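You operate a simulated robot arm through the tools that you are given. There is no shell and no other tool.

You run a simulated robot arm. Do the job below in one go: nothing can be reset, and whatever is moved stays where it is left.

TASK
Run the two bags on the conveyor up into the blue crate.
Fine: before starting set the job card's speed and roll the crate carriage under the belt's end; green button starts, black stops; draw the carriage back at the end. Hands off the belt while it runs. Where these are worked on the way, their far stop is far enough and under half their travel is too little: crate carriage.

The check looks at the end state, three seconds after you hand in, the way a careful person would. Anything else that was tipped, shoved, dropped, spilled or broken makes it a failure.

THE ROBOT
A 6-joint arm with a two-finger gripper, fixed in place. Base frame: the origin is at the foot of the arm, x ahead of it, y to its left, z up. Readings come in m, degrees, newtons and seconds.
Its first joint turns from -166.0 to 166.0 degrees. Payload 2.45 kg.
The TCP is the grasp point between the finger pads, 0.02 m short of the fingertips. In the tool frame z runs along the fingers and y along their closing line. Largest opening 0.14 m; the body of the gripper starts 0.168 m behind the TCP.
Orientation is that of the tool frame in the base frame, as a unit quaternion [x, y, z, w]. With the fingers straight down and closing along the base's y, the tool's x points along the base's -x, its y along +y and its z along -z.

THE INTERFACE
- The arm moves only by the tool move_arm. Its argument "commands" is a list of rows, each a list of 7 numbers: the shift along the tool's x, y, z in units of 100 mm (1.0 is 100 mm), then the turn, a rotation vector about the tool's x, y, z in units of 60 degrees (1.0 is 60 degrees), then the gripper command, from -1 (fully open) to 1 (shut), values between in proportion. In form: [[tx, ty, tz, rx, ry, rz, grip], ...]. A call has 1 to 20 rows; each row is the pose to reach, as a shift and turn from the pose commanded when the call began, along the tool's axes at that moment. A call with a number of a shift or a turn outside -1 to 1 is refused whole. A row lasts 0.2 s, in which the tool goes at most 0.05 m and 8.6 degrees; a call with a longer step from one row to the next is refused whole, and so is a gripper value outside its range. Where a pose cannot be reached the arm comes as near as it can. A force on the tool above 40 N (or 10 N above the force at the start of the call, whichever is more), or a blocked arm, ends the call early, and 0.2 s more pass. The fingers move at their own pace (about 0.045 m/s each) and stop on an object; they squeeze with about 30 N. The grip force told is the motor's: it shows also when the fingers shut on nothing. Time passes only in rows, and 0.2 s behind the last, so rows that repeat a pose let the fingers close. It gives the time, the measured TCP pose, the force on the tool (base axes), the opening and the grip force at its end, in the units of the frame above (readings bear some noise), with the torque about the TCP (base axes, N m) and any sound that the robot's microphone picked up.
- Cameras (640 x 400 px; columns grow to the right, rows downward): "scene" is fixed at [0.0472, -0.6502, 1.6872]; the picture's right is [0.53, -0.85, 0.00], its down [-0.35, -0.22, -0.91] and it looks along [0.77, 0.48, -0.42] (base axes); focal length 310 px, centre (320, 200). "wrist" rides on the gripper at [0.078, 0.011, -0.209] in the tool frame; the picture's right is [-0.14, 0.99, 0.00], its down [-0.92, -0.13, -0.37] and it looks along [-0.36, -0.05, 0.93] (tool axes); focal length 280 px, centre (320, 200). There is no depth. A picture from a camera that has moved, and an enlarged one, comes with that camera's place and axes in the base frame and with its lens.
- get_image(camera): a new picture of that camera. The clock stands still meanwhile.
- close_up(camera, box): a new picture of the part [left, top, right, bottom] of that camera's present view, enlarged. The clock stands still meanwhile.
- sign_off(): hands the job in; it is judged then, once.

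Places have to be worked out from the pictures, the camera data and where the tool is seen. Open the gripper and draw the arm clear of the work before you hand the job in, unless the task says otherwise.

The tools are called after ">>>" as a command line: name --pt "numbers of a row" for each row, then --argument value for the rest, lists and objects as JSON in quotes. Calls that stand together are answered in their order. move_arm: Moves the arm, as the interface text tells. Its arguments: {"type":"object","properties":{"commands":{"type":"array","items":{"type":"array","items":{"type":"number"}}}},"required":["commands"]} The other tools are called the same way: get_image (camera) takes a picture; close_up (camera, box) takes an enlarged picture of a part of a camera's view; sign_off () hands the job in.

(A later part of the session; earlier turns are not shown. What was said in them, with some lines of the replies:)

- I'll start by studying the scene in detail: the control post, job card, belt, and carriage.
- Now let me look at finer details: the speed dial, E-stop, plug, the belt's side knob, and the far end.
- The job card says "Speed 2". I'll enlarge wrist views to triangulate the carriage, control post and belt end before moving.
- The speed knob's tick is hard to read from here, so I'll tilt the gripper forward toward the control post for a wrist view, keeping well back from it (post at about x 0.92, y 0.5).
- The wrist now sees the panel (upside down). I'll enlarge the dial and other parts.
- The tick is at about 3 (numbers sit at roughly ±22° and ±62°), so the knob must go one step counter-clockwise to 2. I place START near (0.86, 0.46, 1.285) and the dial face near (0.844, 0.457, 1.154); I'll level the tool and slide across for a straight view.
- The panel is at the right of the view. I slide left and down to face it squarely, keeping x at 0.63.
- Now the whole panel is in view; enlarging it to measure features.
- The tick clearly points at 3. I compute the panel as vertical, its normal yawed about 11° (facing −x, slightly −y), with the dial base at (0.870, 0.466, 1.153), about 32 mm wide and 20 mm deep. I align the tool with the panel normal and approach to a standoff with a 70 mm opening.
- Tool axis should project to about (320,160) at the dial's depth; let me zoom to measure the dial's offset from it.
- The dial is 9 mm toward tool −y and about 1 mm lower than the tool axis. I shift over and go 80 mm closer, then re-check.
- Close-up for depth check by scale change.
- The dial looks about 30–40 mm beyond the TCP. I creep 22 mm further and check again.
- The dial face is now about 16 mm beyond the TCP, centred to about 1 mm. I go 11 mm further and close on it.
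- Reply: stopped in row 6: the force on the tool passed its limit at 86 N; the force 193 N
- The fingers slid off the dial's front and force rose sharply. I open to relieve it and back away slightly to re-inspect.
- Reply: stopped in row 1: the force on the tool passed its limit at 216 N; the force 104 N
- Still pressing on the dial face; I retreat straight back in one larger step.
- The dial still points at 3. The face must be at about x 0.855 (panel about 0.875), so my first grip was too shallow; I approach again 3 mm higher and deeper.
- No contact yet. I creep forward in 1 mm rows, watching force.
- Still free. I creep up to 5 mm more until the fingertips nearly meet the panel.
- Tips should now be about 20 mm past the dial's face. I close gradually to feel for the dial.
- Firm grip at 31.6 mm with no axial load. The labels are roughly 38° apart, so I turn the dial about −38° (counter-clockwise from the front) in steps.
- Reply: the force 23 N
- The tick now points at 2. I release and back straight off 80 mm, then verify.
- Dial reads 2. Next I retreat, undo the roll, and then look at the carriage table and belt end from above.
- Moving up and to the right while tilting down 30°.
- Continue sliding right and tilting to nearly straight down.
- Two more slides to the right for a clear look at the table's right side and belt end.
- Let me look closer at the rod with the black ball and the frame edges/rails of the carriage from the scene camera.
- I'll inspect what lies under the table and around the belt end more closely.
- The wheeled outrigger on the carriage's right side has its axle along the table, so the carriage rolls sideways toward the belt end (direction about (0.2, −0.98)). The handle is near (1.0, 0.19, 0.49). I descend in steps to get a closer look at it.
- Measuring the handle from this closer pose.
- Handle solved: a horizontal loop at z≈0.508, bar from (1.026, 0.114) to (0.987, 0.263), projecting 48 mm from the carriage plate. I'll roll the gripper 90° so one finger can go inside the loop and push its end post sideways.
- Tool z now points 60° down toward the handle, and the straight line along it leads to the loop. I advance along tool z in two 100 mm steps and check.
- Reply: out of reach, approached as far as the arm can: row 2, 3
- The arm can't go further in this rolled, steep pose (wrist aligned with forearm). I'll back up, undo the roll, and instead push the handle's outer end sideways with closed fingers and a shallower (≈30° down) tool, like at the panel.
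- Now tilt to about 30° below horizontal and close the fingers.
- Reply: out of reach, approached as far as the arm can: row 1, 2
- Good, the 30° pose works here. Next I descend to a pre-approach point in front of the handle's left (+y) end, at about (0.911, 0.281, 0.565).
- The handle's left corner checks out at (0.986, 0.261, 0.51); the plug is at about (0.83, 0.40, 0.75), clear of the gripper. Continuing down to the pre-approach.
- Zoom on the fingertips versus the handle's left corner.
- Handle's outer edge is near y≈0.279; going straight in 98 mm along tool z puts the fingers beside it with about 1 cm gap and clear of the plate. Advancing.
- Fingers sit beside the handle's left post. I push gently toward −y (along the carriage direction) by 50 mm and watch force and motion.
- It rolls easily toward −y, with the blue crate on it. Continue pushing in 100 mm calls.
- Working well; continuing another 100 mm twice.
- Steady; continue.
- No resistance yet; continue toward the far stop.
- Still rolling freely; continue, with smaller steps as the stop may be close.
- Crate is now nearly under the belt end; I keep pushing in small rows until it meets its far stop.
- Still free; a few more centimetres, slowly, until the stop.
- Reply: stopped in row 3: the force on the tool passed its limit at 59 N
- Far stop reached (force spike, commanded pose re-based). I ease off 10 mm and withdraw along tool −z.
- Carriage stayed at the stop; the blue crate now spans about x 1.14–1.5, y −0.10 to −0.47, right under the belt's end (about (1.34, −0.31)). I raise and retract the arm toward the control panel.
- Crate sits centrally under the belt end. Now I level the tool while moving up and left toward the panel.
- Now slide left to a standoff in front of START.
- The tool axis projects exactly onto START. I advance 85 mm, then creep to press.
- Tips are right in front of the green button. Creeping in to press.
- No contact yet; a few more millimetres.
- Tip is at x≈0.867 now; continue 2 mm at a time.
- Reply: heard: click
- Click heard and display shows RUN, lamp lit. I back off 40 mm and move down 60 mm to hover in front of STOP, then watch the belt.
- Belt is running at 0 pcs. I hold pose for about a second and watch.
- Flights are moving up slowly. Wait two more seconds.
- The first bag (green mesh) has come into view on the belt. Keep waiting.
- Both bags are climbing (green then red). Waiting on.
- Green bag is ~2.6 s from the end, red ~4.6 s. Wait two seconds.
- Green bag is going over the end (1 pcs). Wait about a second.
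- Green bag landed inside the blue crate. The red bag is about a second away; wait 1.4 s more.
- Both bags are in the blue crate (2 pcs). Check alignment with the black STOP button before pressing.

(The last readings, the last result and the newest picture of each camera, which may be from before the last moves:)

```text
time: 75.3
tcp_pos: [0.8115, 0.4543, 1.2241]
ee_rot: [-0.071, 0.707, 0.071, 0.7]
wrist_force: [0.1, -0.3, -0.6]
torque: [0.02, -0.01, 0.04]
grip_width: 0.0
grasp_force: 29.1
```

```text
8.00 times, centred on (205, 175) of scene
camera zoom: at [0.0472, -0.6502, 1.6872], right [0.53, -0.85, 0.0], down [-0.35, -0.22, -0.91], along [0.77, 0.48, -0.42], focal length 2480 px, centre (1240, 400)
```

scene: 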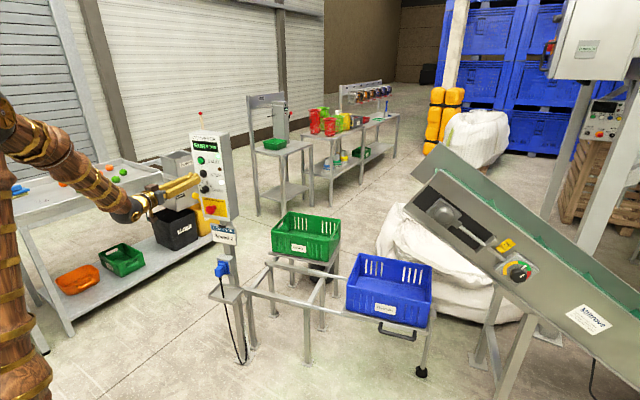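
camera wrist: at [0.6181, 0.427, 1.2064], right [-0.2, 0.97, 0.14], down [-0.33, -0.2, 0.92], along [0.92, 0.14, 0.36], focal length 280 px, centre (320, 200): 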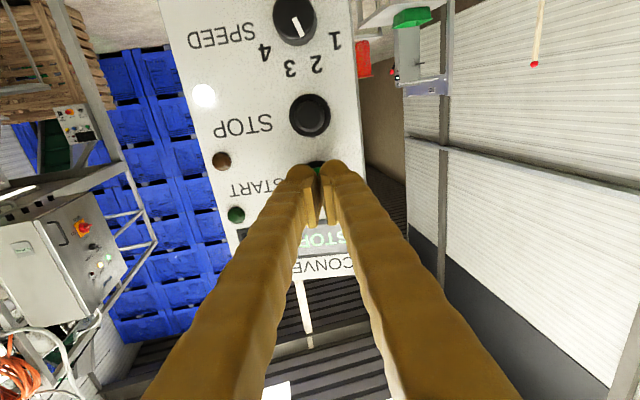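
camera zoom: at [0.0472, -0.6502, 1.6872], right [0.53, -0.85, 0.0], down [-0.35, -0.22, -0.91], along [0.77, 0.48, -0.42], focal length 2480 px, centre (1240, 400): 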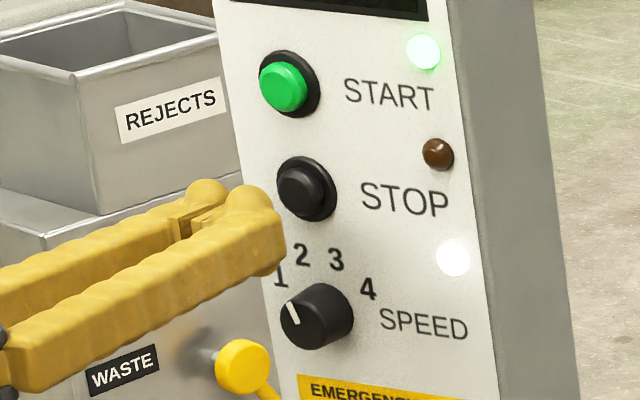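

Aligned with STOP. Press it: quick approach, then 2 mm rows.

>>> move_arm --pt "0 0 0.15 0 0 0 1" --pt "0 0 0.3 0 0 0 1" --pt "0 0 0.34 0 0 0 1" --pt "0 0 0.37 0 0 0 1" --pt "0 0 0.39 0 0 0 1" --pt "0 0 0.41 0 0 0 1"

>>> close_up --camera "scene" --box '[180, 130, 240, 200]'

```text
time: 76.7
tcp_pos: [0.8524, 0.4611, 1.222]
ee_rot: [-0.071, 0.708, 0.071, 0.7]
wrist_force: [-2.3, 0.0, 1.2]
torque: [-0.01, -0.05, 0.07]
grip_width: 0.0001
grasp_force: 30.0
heard: click
```

```text
5.71 times, centred on (210, 165) of scene
camera zoom: at [0.0472, -0.6502, 1.6872], right [0.53, -0.85, 0.0], down [-0.35, -0.22, -0.91], along [0.77, 0.48, -0.42], focal length 1772 px, centre (949, 400)
```

zoom: 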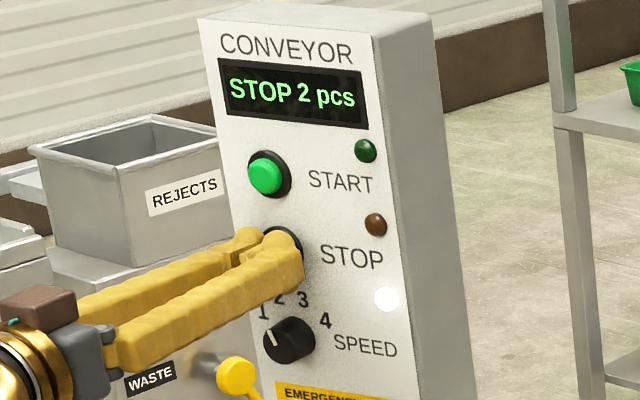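

STOP confirmed ("STOP 2 pcs"). I retreat from the panel and retrace my path toward the carriage handle.

>>> move_arm --pt "0 0 -0.3 0 0 0 1" --pt "0 0 -0.65 0 0 0 1" --pt "0 0 -1.0 0 0 0 1"

>>> move_arm --pt "0 -0.33 0 0 0 0 1" --pt "0 -0.66 0 0 0 0 1" --pt "0 -1.0 0 0 0 0 1"

>>> move_arm --pt "0 -0.33 0 0 0 0 1" --pt "0 -0.66 0 0 0 0 1" --pt "0 -1.0 0 0 0 0 1"

>>> move_arm --pt "0 -0.33 0 0 0 0 1" --pt "0 -0.66 0 0 0 0 1" --pt "0 -1.0 0 0 0 0 1"

>>> get_image --camera "scene"

```text
time: 77.5
tcp_pos: [0.7527, 0.4415, 1.2234]
ee_rot: [-0.071, 0.706, 0.071, 0.701]
wrist_force: [-0.1, 0.0, -0.9]
torque: [0.03, -0.02, 0.06]
grip_width: 0.0
grasp_force: 29.3
```

```text
time: 78.3
tcp_pos: [0.7737, 0.3421, 1.2223]
ee_rot: [-0.07, 0.708, 0.07, 0.699]
wrist_force: [0.1, 0.1, -0.1]
torque: [-0.02, -0.03, -0.01]
grip_width: 0.0
grasp_force: 29.5
```

```text
time: 79.1
tcp_pos: [0.7927, 0.2456, 1.2205]
ee_rot: [-0.071, 0.707, 0.071, 0.7]
wrist_force: [0.8, 0.3, -0.2]
torque: [-0.01, -0.03, 0.02]
grip_width: 0.0001
grasp_force: 29.4
```

```text
time: 79.9
tcp_pos: [0.8131, 0.1486, 1.2218]
ee_rot: [-0.072, 0.707, 0.072, 0.699]
wrist_force: [0.2, -0.1, -0.3]
torque: [0.03, 0.01, -0.04]
grip_width: 0.0001
grasp_force: 29.6
```

```text
taken
```

scene: 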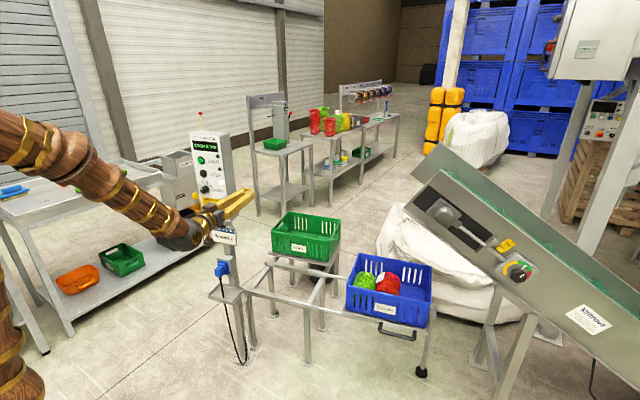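

Bags stay in the crate. Next, tilt to 30° down while sliding right.

>>> move_arm --pt "0.12 -0.25 -0.1 0 0.125 0 1" --pt "0.25 -0.5 -0.2 0 0.25 0 1" --pt "0.37 -0.75 -0.3 0 0.375 0 1" --pt "0.5 -1.0 -0.4 0 0.5 0 1"

>>> move_arm --pt "0.2 -0.3 0.1 0 0 0 1" --pt "0.4 -0.6 0.2 0 0 0 1" --pt "0.7 -1.0 0.3 0 0 0 1"

>>> move_arm --pt "0.25 -0.3 0.15 0 0 0 1" --pt "0.5 -0.6 0.3 0 0 0 1" --pt "0.8 -1.0 0.5 0 0 0 1"

>>> get_image --camera "scene"

```text
time: 80.9
tcp_pos: [0.793, 0.0414, 1.1724]
ee_rot: [-0.084, 0.864, 0.05, 0.493]
wrist_force: [0.1, 0.2, 0.2]
torque: [-0.01, -0.04, -0.01]
grip_width: 0.0
grasp_force: 29.6
```

```text
refused: row 3 steps farther than a row can; nothing moved
```

```text
refused: row 3 steps farther than a row can; nothing moved
```

```text
taken
```

scene: 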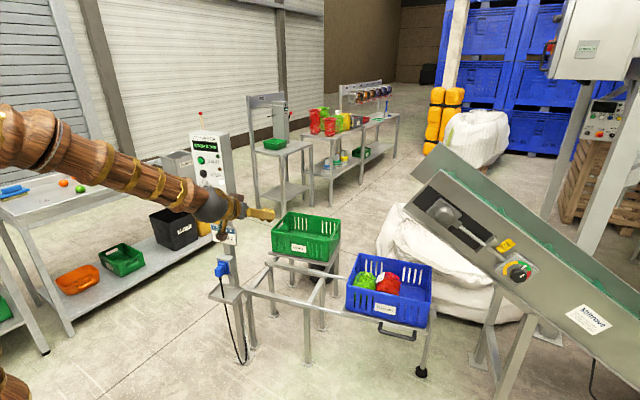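

Two calls were refused for a long last row; nothing moved. I redo the path with 4-row calls, keeping x small until low and right.

>>> move_arm --pt "0.25 -0.25 0.08 0 0 0 1" --pt "0.5 -0.5 0.15 0 0 0 1" --pt "0.75 -0.75 0.22 0 0 0 1" --pt "1.0 -1.0 0.3 0 0 0 1"

>>> move_arm --pt "0.25 -0.25 0.08 0 0 0 1" --pt "0.5 -0.5 0.15 0 0 0 1" --pt "0.75 -0.75 0.22 0 0 0 1" --pt "1.0 -1.0 0.3 0 0 0 1"

>>> move_arm --pt "0.25 -0.25 0.08 0 0 0 1" --pt "0.5 -0.5 0.15 0 0 0 1" --pt "0.75 -0.75 0.22 0 0 0 1" --pt "1.0 -1.0 0.3 0 0 0 1"

>>> get_image --camera "scene"

>>> get_image --camera "wrist"

```text
time: 81.9
tcp_pos: [0.7896, -0.0606, 1.071]
ee_rot: [-0.087, 0.863, 0.05, 0.495]
wrist_force: [-0.7, 0.5, 0.2]
torque: [-0.01, 0.03, 0.0]
grip_width: 0.0002
grasp_force: 29.6
```

```text
time: 82.9
tcp_pos: [0.7844, -0.1638, 0.9691]
ee_rot: [-0.086, 0.864, 0.05, 0.493]
wrist_force: [-0.4, -0.2, 0.2]
torque: [0.03, -0.01, 0.01]
grip_width: 0.0
grasp_force: 29.7
```

```text
time: 83.9
tcp_pos: [0.7797, -0.2673, 0.8681]
ee_rot: [-0.087, 0.863, 0.051, 0.494]
wrist_force: [0.5, -0.3, -0.4]
torque: [-0.02, 0.04, 0.0]
grip_width: 0.0
grasp_force: 29.6
```

```text
taken
```

scene: 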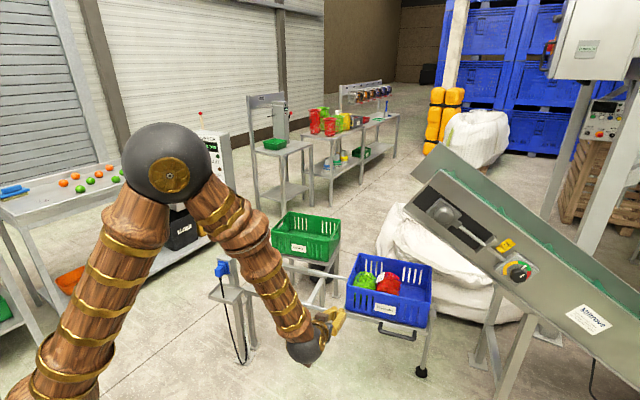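

```text
taken
camera wrist: at [0.5625, -0.2998, 0.9076], right [-0.13, 0.98, 0.12], down [0.17, -0.1, 0.98], along [0.98, 0.15, -0.16], focal length 280 px, centre (320, 200)
```

wrist: 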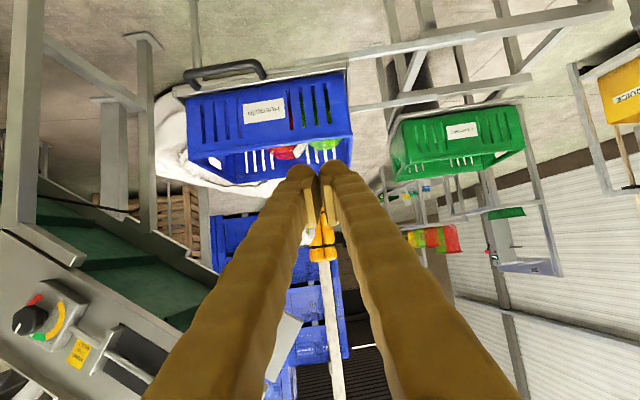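

The handle is where I expected: its right (−y) corner at about (1.155, −0.465, 0.508). Continue down and right, then approach from outside its −y end.

>>> move_arm --pt "0.25 -0.25 0.08 0 0 0 1" --pt "0.5 -0.5 0.15 0 0 0 1" --pt "0.75 -0.75 0.22 0 0 0 1" --pt "1.0 -1.0 0.3 0 0 0 1"

>>> move_arm --pt "0.25 -0.25 0.08 0 0 0 1" --pt "0.5 -0.5 0.15 0 0 0 1" --pt "0.75 -0.75 0.22 0 0 0 1" --pt "1.0 -1.0 0.3 0 0 0 1"

>>> get_image --camera "scene"

>>> get_image --camera "wrist"

```text
time: 84.9
tcp_pos: [0.7751, -0.3691, 0.7664]
ee_rot: [-0.087, 0.864, 0.05, 0.493]
wrist_force: [-0.2, -0.7, -0.3]
torque: [0.01, 0.01, 0.0]
grip_width: 0.0
grasp_force: 29.0
```

```text
time: 85.9
tcp_pos: [0.7706, -0.4729, 0.6652]
ee_rot: [-0.086, 0.864, 0.05, 0.493]
wrist_force: [0.6, -0.1, 0.1]
torque: [0.03, 0.0, 0.01]
grip_width: 0.0
grasp_force: 29.1
```

```text
taken
```

scene: 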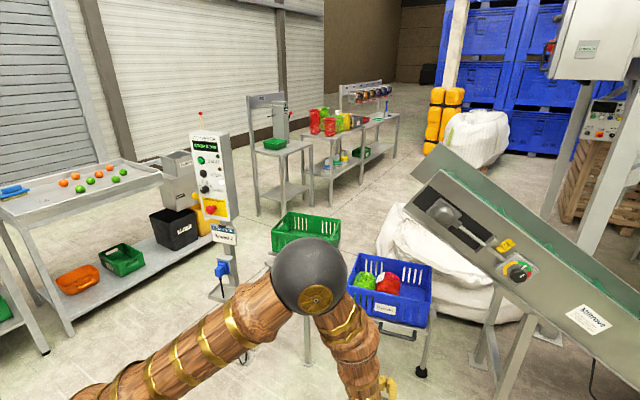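

```text
taken
camera wrist: at [0.5537, -0.5053, 0.7044], right [-0.13, 0.98, 0.12], down [0.17, -0.1, 0.98], along [0.98, 0.15, -0.16], focal length 280 px, centre (320, 200)
```

wrist: 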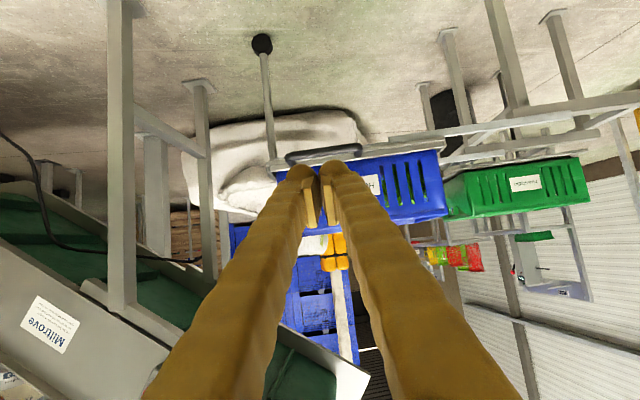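

Advance in two steps, sliding right to stay outside the handle's −y end.

>>> move_arm --pt "-0.07 -0.2 0.33 0 0 0 1" --pt "-0.14 -0.4 0.66 0 0 0 1" --pt "-0.22 -0.55 1.0 0 0 0 1"

>>> move_arm --pt "-0.07 -0.15 0.33 0 0 0 1" --pt "-0.14 -0.3 0.66 0 0 0 1" --pt "-0.22 -0.45 1.0 0 0 0 1"

>>> get_image --camera "wrist"

>>> get_image --camera "scene"

```text
time: 86.7
tcp_pos: [0.8792, -0.5073, 0.6342]
ee_rot: [-0.086, 0.864, 0.05, 0.494]
wrist_force: [0.3, 0.2, 0.7]
torque: [0.0, -0.01, 0.02]
grip_width: 0.0001
grasp_force: 29.7
```

```text
time: 87.5
tcp_pos: [0.9821, -0.5309, 0.6006]
ee_rot: [-0.086, 0.865, 0.05, 0.492]
wrist_force: [0.0, -0.7, 0.2]
torque: [0.04, 0.04, 0.05]
grip_width: 0.0
grasp_force: 29.4
```

```text
taken
camera wrist: at [0.7655, -0.5642, 0.6413], right [-0.13, 0.98, 0.12], down [0.17, -0.1, 0.98], along [0.98, 0.15, -0.16], focal length 280 px, centre (320, 200)
```

wrist: 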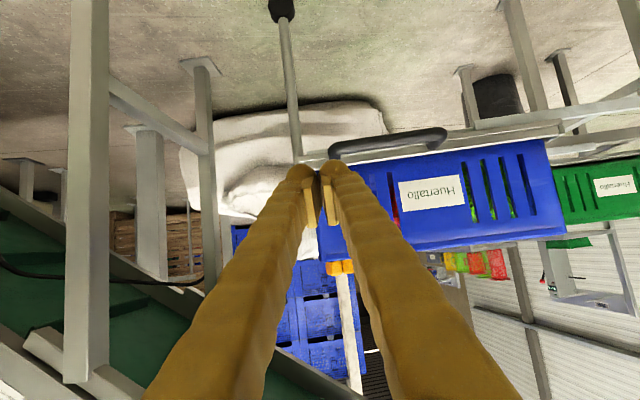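

```text
taken
```

scene: 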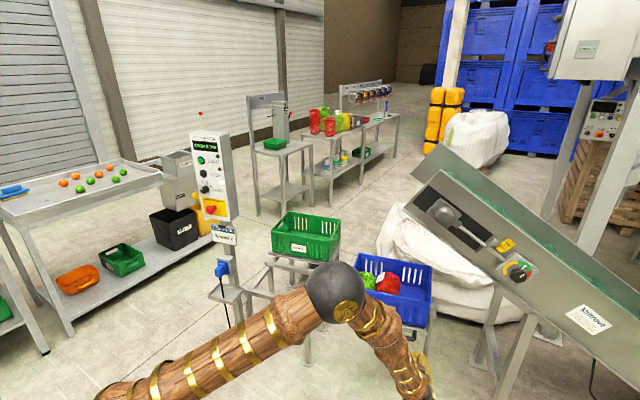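

The line to the outside of the handle's −y post looks right. Advance 100 mm and check.

>>> move_arm --pt "-0.03 0 0.33 0 0 0 1" --pt "-0.06 -0.02 0.66 0 0 0 1" --pt "-0.088 -0.035 1.0 0 0 0 1"

>>> get_image --camera "wrist"

>>> close_up --camera "wrist" --box '[240, 100, 400, 220]'

```text
time: 88.3
tcp_pos: [1.0726, -0.5172, 0.559]
ee_rot: [-0.087, 0.864, 0.051, 0.494]
wrist_force: [0.3, -0.5, -0.5]
torque: [0.0, -0.02, 0.04]
grip_width: 0.0
grasp_force: 29.7
```

```text
taken
camera wrist: at [0.8553, -0.5502, 0.5975], right [-0.13, 0.98, 0.12], down [0.17, -0.1, 0.98], along [0.98, 0.15, -0.16], focal length 280 px, centre (320, 200)
```

wrist: 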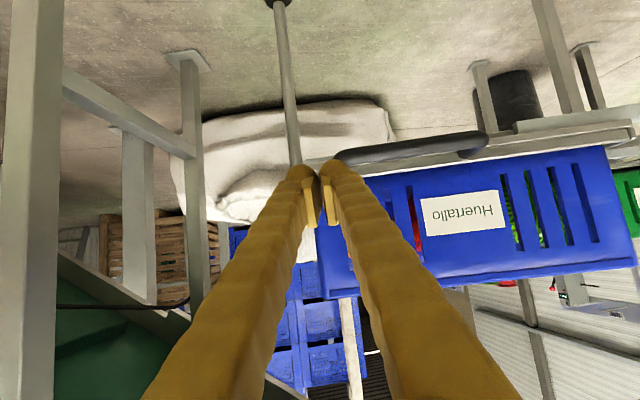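

```text
3.33 times, centred on (320, 160) of wrist
camera zoom: at [0.8553, -0.5502, 0.5975], right [-0.13, 0.98, 0.12], down [0.17, -0.1, 0.98], along [0.98, 0.15, -0.16], focal length 935 px, centre (320, 333)
```

zoom: 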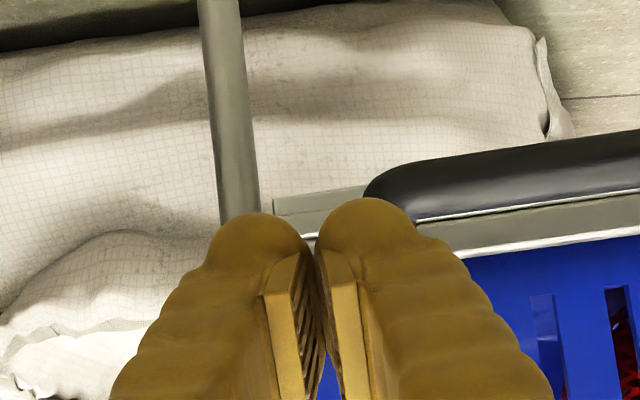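

Handle's outer surface is near y≈−0.482 at post depth; I shift 6 mm further right and go in the last 100 mm.

>>> move_arm --pt "-0.02 -0.07 0.25 0 0 0 1" --pt "-0.04 -0.07 0.5 0 0 0 1" --pt "-0.05 -0.07 0.75 0 0 0 1" --pt "-0.06 -0.07 1.0 0 0 0 1"

>>> get_image --camera "wrist"

>>> close_up --camera "wrist" --box '[240, 100, 400, 220]'

>>> close_up --camera "scene" --box '[360, 290, 460, 380]'

```text
time: 89.3
tcp_pos: [1.1597, -0.5049, 0.5136]
ee_rot: [-0.086, 0.864, 0.049, 0.493]
wrist_force: [-8.2, -6.0, 4.6]
torque: [0.06, 0.05, 0.21]
grip_width: 0.0
grasp_force: 28.9
```

```text
taken
camera wrist: at [0.9419, -0.539, 0.5518], right [-0.13, 0.98, 0.12], down [0.17, -0.1, 0.98], along [0.98, 0.15, -0.16], focal length 280 px, centre (320, 200)
```

wrist: 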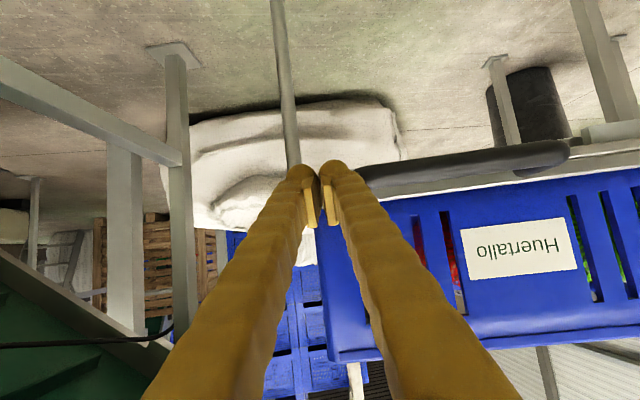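

```text
3.33 times, centred on (320, 160) of wrist
camera zoom: at [0.9419, -0.539, 0.5518], right [-0.13, 0.98, 0.12], down [0.17, -0.1, 0.98], along [0.98, 0.15, -0.16], focal length 935 px, centre (320, 333)
```

zoom: 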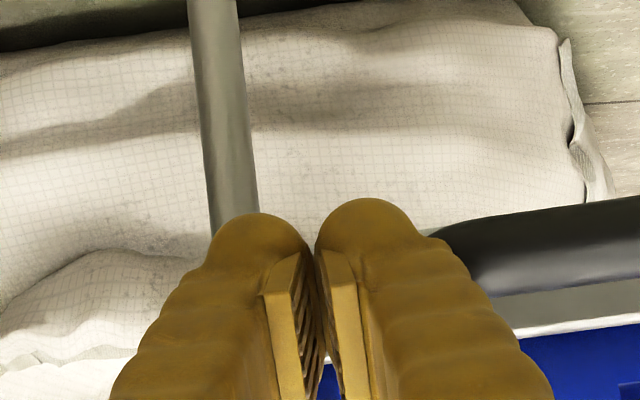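

```text
4.44 times, centred on (410, 335) of scene
camera zoom: at [0.0472, -0.6502, 1.6872], right [0.53, -0.85, 0.0], down [-0.35, -0.22, -0.91], along [0.77, 0.48, -0.42], focal length 1378 px, centre (-80, -400)
```

zoom: 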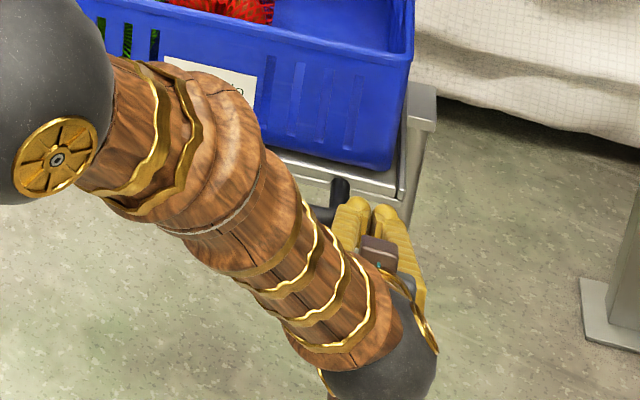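

Fingers are touching the outside of the −y post (light side force). I now push the carriage back toward +y in slow 100 mm calls.

>>> move_arm --pt "0 0.15 0 0 0 0 1" --pt "0 0.3 -0.005 0 0 0 1" --pt "0 0.45 -0.007 0 0 0 1" --pt "0 0.6 -0.01 0 0 0 1" --pt "0 0.75 -0.012 0 0 0 1"

>>> get_image --camera "wrist"

>>> get_image --camera "scene"

```text
time: 90.5
tcp_pos: [1.1449, -0.4315, 0.5134]
ee_rot: [-0.087, 0.864, 0.051, 0.493]
wrist_force: [0.6, -0.4, 0.5]
torque: [0.02, 0.0, 0.04]
grip_width: 0.0001
grasp_force: 29.8
```

```text
taken
camera wrist: at [0.927, -0.4642, 0.552], right [-0.13, 0.98, 0.12], down [0.17, -0.1, 0.98], along [0.98, 0.15, -0.16], focal length 280 px, centre (320, 200)
```

wrist: 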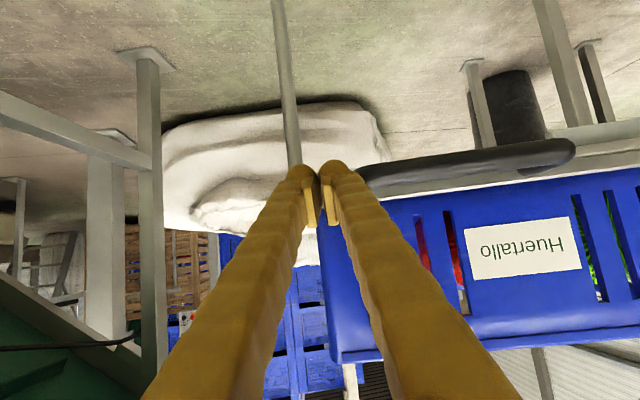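

```text
taken
```

scene: 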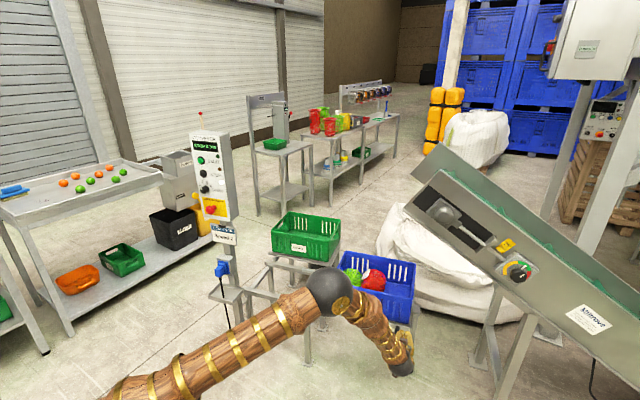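

The carriage follows back with the bags in the crate. Continue.

>>> move_arm --pt "0 0.2 -0.003 0 0 0 1" --pt "0 0.4 -0.006 0 0 0 1" --pt "0 0.6 -0.01 0 0 0 1" --pt "0 0.8 -0.013 0 0 0 1" --pt "0 1.0 -0.017 0 0 0 1"

>>> get_image --camera "wrist"

>>> move_arm --pt "0 0.2 -0.003 0 0 0 1" --pt "0 0.4 -0.006 0 0 0 1" --pt "0 0.6 -0.01 0 0 0 1" --pt "0 0.8 -0.013 0 0 0 1" --pt "0 1.0 -0.017 0 0 0 1"

>>> get_image --camera "wrist"

>>> get_image --camera "scene"

```text
time: 91.7
tcp_pos: [1.1217, -0.3341, 0.5137]
ee_rot: [-0.086, 0.865, 0.05, 0.492]
wrist_force: [-0.5, -0.1, 0.7]
torque: [-0.01, 0.02, 0.01]
grip_width: 0.0
grasp_force: 29.6
```

```text
taken
camera wrist: at [0.9051, -0.3669, 0.5523], right [-0.13, 0.98, 0.12], down [0.17, -0.1, 0.98], along [0.98, 0.15, -0.16], focal length 280 px, centre (320, 200)
```

wrist: 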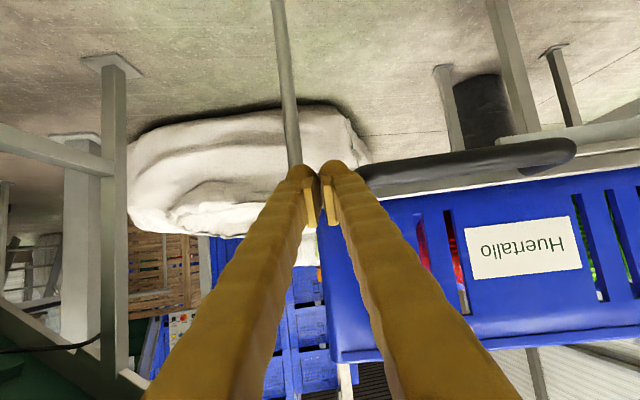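

```text
time: 92.9
tcp_pos: [1.1005, -0.2363, 0.5153]
ee_rot: [-0.087, 0.864, 0.051, 0.493]
wrist_force: [-0.3, -1.6, 0.8]
torque: [0.02, -0.01, 0.02]
grip_width: 0.0
grasp_force: 29.6
```

```text
taken
camera wrist: at [0.8834, -0.2693, 0.554], right [-0.13, 0.98, 0.12], down [0.17, -0.1, 0.98], along [0.98, 0.15, -0.16], focal length 280 px, centre (320, 200)
```

wrist: 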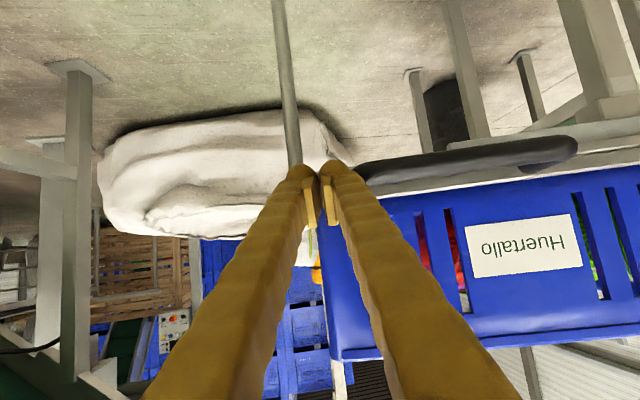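

```text
taken
```

scene: 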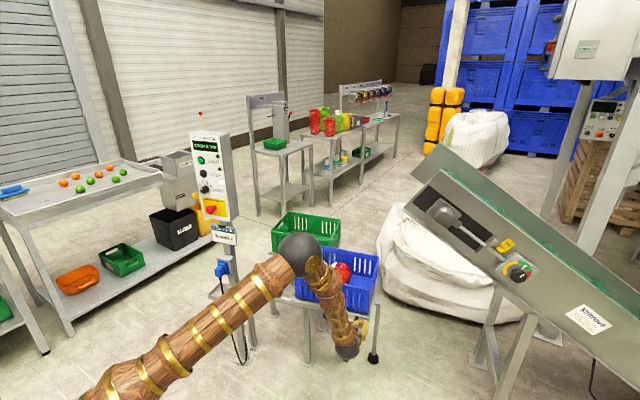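

Going well. Another 200 mm in two calls.

>>> move_arm --pt "0 0.2 -0.003 0 0 0 1" --pt "0 0.4 -0.006 0 0 0 1" --pt "0 0.6 -0.01 0 0 0 1" --pt "0 0.8 -0.013 0 0 0 1" --pt "0 1.0 -0.017 0 0 0 1"

>>> move_arm --pt "0 0.2 -0.003 0 0 0 1" --pt "0 0.4 -0.006 0 0 0 1" --pt "0 0.6 -0.01 0 0 0 1" --pt "0 0.8 -0.013 0 0 0 1" --pt "0 1.0 -0.017 0 0 0 1"

>>> get_image --camera "wrist"

>>> get_image --camera "scene"

```text
time: 94.1
tcp_pos: [1.0789, -0.1382, 0.5161]
ee_rot: [-0.087, 0.864, 0.05, 0.494]
wrist_force: [0.2, -0.1, 0.7]
torque: [0.01, -0.02, 0.02]
grip_width: 0.0
grasp_force: 28.8
```

```text
time: 95.3
tcp_pos: [1.0569, -0.0406, 0.5172]
ee_rot: [-0.087, 0.864, 0.051, 0.494]
wrist_force: [-0.1, -0.3, 0.3]
torque: [-0.01, 0.0, -0.01]
grip_width: 0.0
grasp_force: 29.5
```

```text
taken
camera wrist: at [0.8404, -0.0736, 0.5566], right [-0.13, 0.98, 0.12], down [0.17, -0.1, 0.98], along [0.98, 0.15, -0.16], focal length 280 px, centre (320, 200)
```

wrist: 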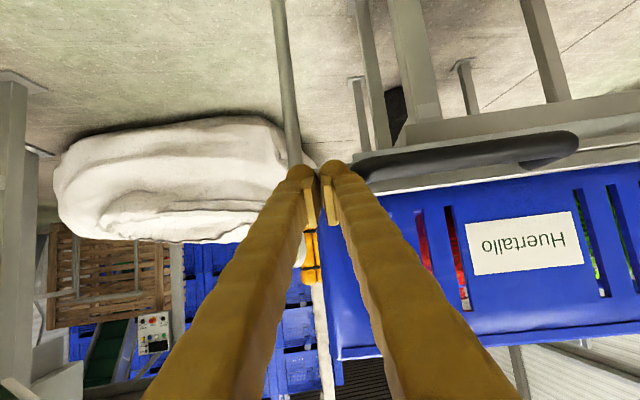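

```text
taken
```

scene: 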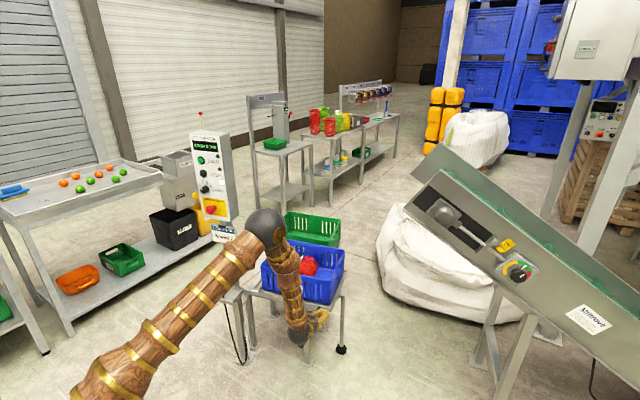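

About 12 cm from home. Continue, slower, expecting the home stop; a slight downward trim keeps the fingers level with the post.

>>> move_arm --pt "0.01 0.15 -0.003 0 0 0 1" --pt "0.02 0.3 -0.006 0 0 0 1" --pt "0.03 0.45 -0.008 0 0 0 1" --pt "0.03 0.6 -0.01 0 0 0 1" --pt "0.03 0.75 -0.013 0 0 0 1"

>>> get_image --camera "wrist"

>>> get_image --camera "scene"

```text
time: 96.5
tcp_pos: [1.0406, 0.0323, 0.5157]
ee_rot: [-0.086, 0.864, 0.05, 0.493]
wrist_force: [0.0, -1.7, -0.2]
torque: [0.04, 0.01, 0.04]
grip_width: 0.0002
grasp_force: 29.1
```

```text
taken
camera wrist: at [0.8235, -0.0012, 0.5544], right [-0.13, 0.98, 0.12], down [0.17, -0.1, 0.98], along [0.98, 0.15, -0.16], focal length 280 px, centre (320, 200)
```

wrist: 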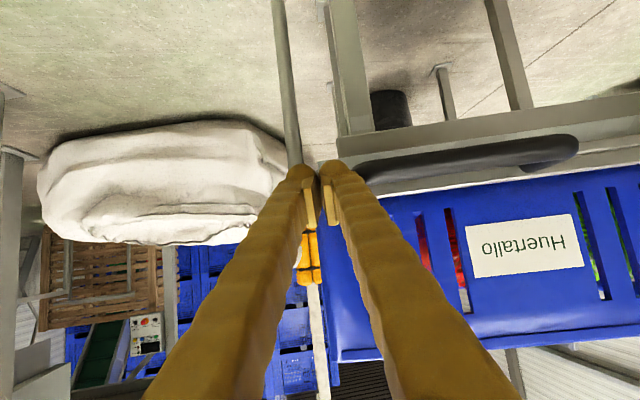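

```text
taken
```

scene: 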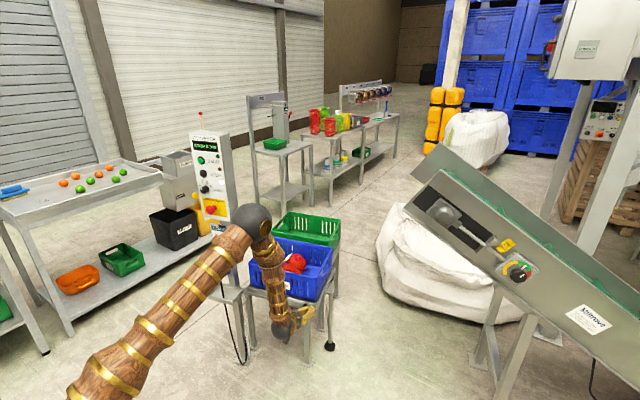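

Nearly home; push the last few centimetres in 1 cm rows until the home stop.

>>> move_arm --pt "0 0.1 -0.002 0 0 0 1" --pt "0 0.2 -0.003 0 0 0 1" --pt "0 0.3 -0.005 0 0 0 1" --pt "0 0.4 -0.007 0 0 0 1" --pt "0 0.5 -0.008 0 0 0 1" --pt "0 0.6 -0.01 0 0 0 1"

>>> get_image --camera "wrist"

>>> get_image --camera "scene"

```text
time: 97.8
tcp_pos: [1.0306, 0.0769, 0.5157]
ee_rot: [-0.082, 0.864, 0.047, 0.494]
wrist_force: [-0.7, -2.5, 0.2]
torque: [0.02, 0.03, 0.02]
grip_width: 0.0
grasp_force: 29.2
stopped in row 6: the force on the tool passed its limit at 57 N (the readings are from after the stop); the commanded pose is now the measured one
```

```text
taken
camera wrist: at [0.8128, 0.0459, 0.5551], right [-0.12, 0.99, 0.12], down [0.17, -0.1, 0.98], along [0.98, 0.14, -0.16], focal length 280 px, centre (320, 200)
```

wrist: 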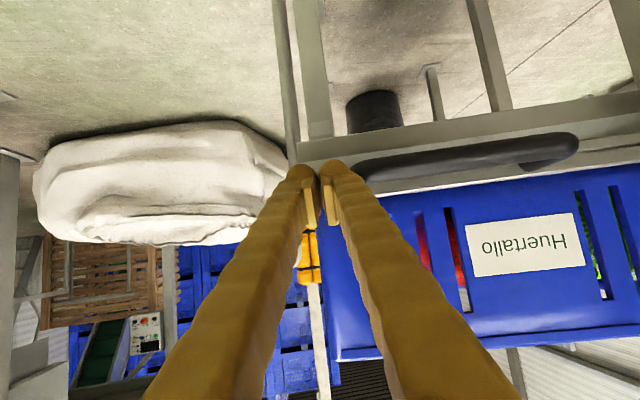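

```text
taken
```

scene: 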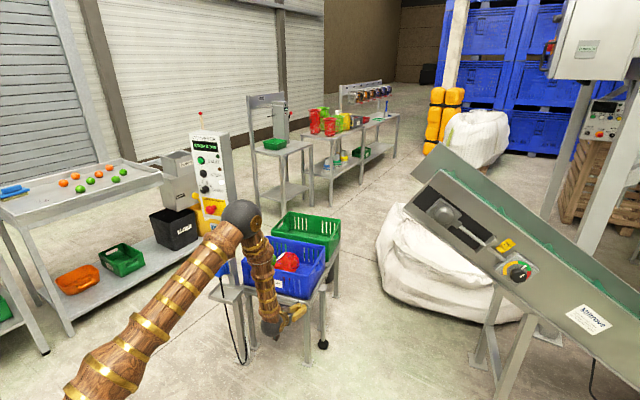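

Home stop reached at the original position. I ease off 1.5 cm and withdraw backward and up.

>>> move_arm --pt "0 -0.1 0 0 0 0 1" --pt "0 -0.15 -0.2 0 0 0 1" --pt "0 -0.15 -0.5 0 0 0 1" --pt "0 -0.15 -0.8 0 0 0 1" --pt "0 -0.15 -1.0 0 0 0 1"

>>> move_arm --pt "-0.3 -0.1 -0.3 0 0 0 1" --pt "-0.6 -0.2 -0.6 0 0 0 0.5" --pt "-0.9 -0.3 -0.9 0 0 0 0" --pt "-1.0 -0.3 -1.0 0 0 0 -1"

>>> move_arm --pt "-0.3 -0.1 -0.3 0 0 0 -1" --pt "-0.6 -0.2 -0.6 0 0 0 -1" --pt "-0.9 -0.3 -0.9 0 0 0 -1" --pt "-1.0 -0.3 -1.0 0 0 0 -1"

>>> get_image --camera "scene"

>>> get_image --camera "wrist"

```text
time: 99.0
tcp_pos: [0.9483, 0.046, 0.5677]
ee_rot: [-0.083, 0.864, 0.049, 0.494]
wrist_force: [-0.2, 0.4, 0.0]
torque: [0.0, -0.01, 0.02]
grip_width: 0.0
grasp_force: 29.3
```

```text
time: 100.0
tcp_pos: [0.9192, 0.0089, 0.7032]
ee_rot: [-0.083, 0.864, 0.048, 0.494]
wrist_force: [-0.2, 0.1, 0.2]
torque: [0.0, -0.03, -0.04]
grip_width: 0.067
grasp_force: 0.1
```

```text
time: 101.0
tcp_pos: [0.8899, -0.0266, 0.839]
ee_rot: [-0.083, 0.865, 0.049, 0.493]
wrist_force: [-0.5, -0.7, -0.1]
torque: [-0.03, -0.03, -0.03]
grip_width: 0.1398
grasp_force: 0.1
```

```text
taken
```

scene: 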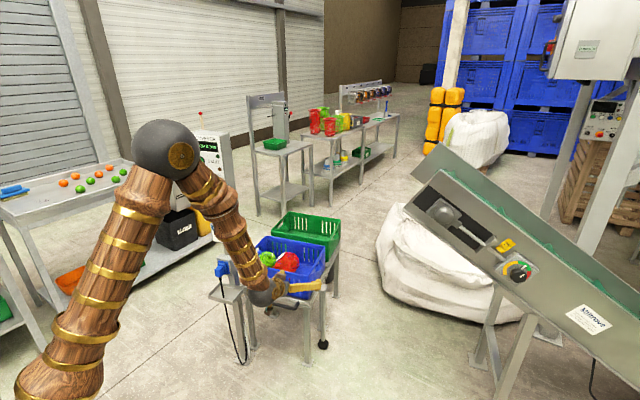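

```text
taken
camera wrist: at [0.6731, -0.0577, 0.879], right [-0.12, 0.99, 0.12], down [0.17, -0.1, 0.98], along [0.98, 0.14, -0.16], focal length 280 px, centre (320, 200)
```

wrist: 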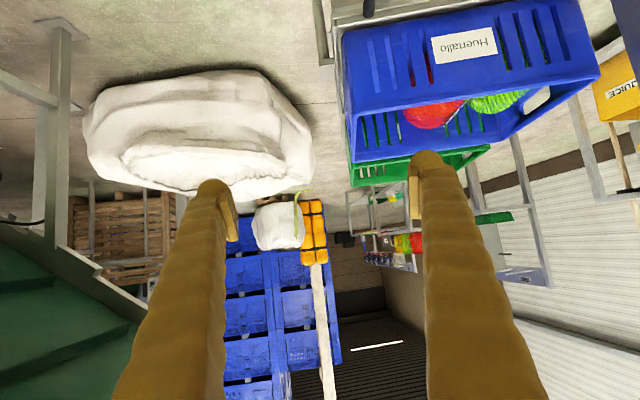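

Carriage is home and both bags are in the blue crate. Move the open gripper further clear upward, then do a final check.

>>> move_arm --pt "-0.3 -0.1 -0.3 0 0 0 -1" --pt "-0.6 -0.2 -0.6 0 0 0 -1" --pt "-0.9 -0.3 -0.9 0 0 0 -1" --pt "-1.0 -0.3 -1.0 0 0 0 -1"

>>> move_arm --pt "-0.3 -0.1 -0.3 0 0 0 -1" --pt "-0.6 -0.2 -0.6 0 0 0 -1" --pt "-0.9 -0.3 -0.9 0 0 0 -1" --pt "-1.0 -0.3 -1.0 0 0 0 -1"

>>> move_arm --pt "-0.3 -0.1 -0.3 0 0 0 -1" --pt "-0.6 -0.2 -0.6 0 0 0 -1" --pt "-0.9 -0.3 -0.9 0 0 0 -1" --pt "-1.0 -0.3 -1.0 0 0 0 -1"

>>> get_image --camera "scene"

>>> close_up --camera "scene" --box '[190, 120, 350, 360]'

>>> close_up --camera "scene" --box '[190, 130, 245, 215]'

```text
time: 102.0
tcp_pos: [0.8617, -0.063, 0.9772]
ee_rot: [-0.083, 0.865, 0.049, 0.493]
wrist_force: [-0.9, 0.3, -0.3]
torque: [0.02, 0.02, -0.01]
grip_width: 0.1398
grasp_force: 0.0
```

```text
time: 103.0
tcp_pos: [0.8318, -0.0996, 1.1148]
ee_rot: [-0.083, 0.865, 0.048, 0.493]
wrist_force: [0.4, 0.3, -0.4]
torque: [-0.03, 0.0, 0.02]
grip_width: 0.1401
grasp_force: 0.0
```

```text
time: 104.0
tcp_pos: [0.8037, -0.1366, 1.2527]
ee_rot: [-0.083, 0.864, 0.048, 0.494]
wrist_force: [-0.6, 0.0, 0.6]
torque: [-0.01, 0.01, 0.02]
grip_width: 0.1398
grasp_force: 0.0
```

```text
taken
```

scene: 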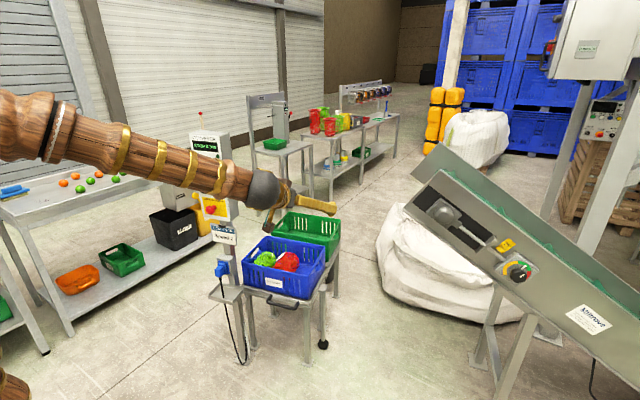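

```text
1.67 times, centred on (270, 240) of scene
camera zoom: at [0.0472, -0.6502, 1.6872], right [0.53, -0.85, 0.0], down [-0.35, -0.22, -0.91], along [0.77, 0.48, -0.42], focal length 517 px, centre (403, 133)
```

zoom: 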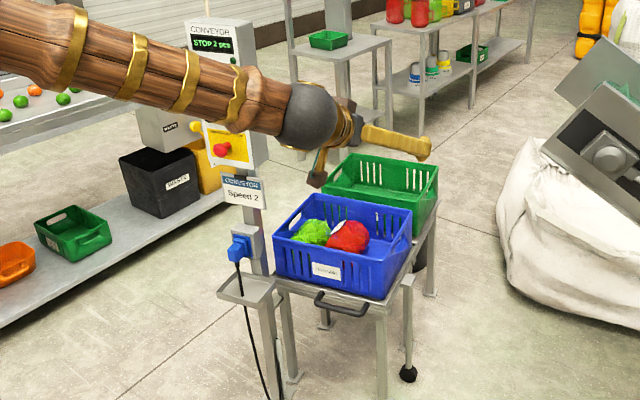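

```text
4.71 times, centred on (218, 172) of scene
camera zoom: at [0.0472, -0.6502, 1.6872], right [0.53, -0.85, 0.0], down [-0.35, -0.22, -0.91], along [0.77, 0.48, -0.42], focal length 1459 px, centre (802, 329)
```

zoom: 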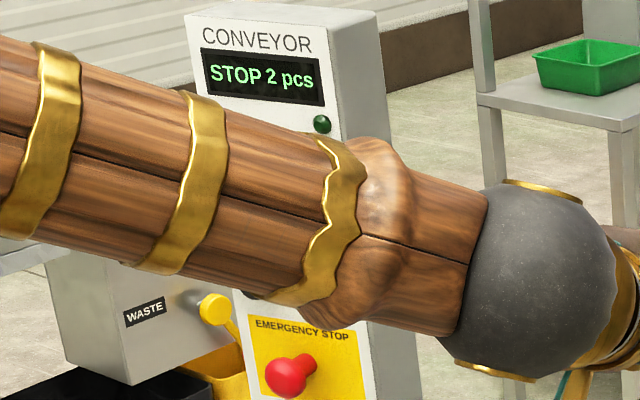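

Everything checks out: the belt is stopped at 2 pcs, both bags are in the blue crate, the carriage is back at its home stop, and the gripper is open and clear. Handing in.

>>> sign_off

```text
The job is handed in.
```

The job is handed in. Both bags, green and red, are in the blue crate, and the display reads "STOP 2 pcs".

- **Speed:** I set the dial from 3 to 2, matching the job card. My first grip on the dial was too shallow and slipped, pressing on its face at up to about 216 N. The dial did not turn or shift, and the second grip worked.
- **Carriage:** I rolled it to its far stop under the belt's end before starting. After stopping the belt I pushed it back to its home stop. Both ends were confirmed by a force spike on the tool.
- **Belt:** Green started it and black stopped it, each with a click. The arm stayed at the control panel the whole time the belt ran.
- **Finish:** The gripper is open and the arm is clear of the carriage and the belt. I saw nothing else tipped, dropped or moved in the final pictures.
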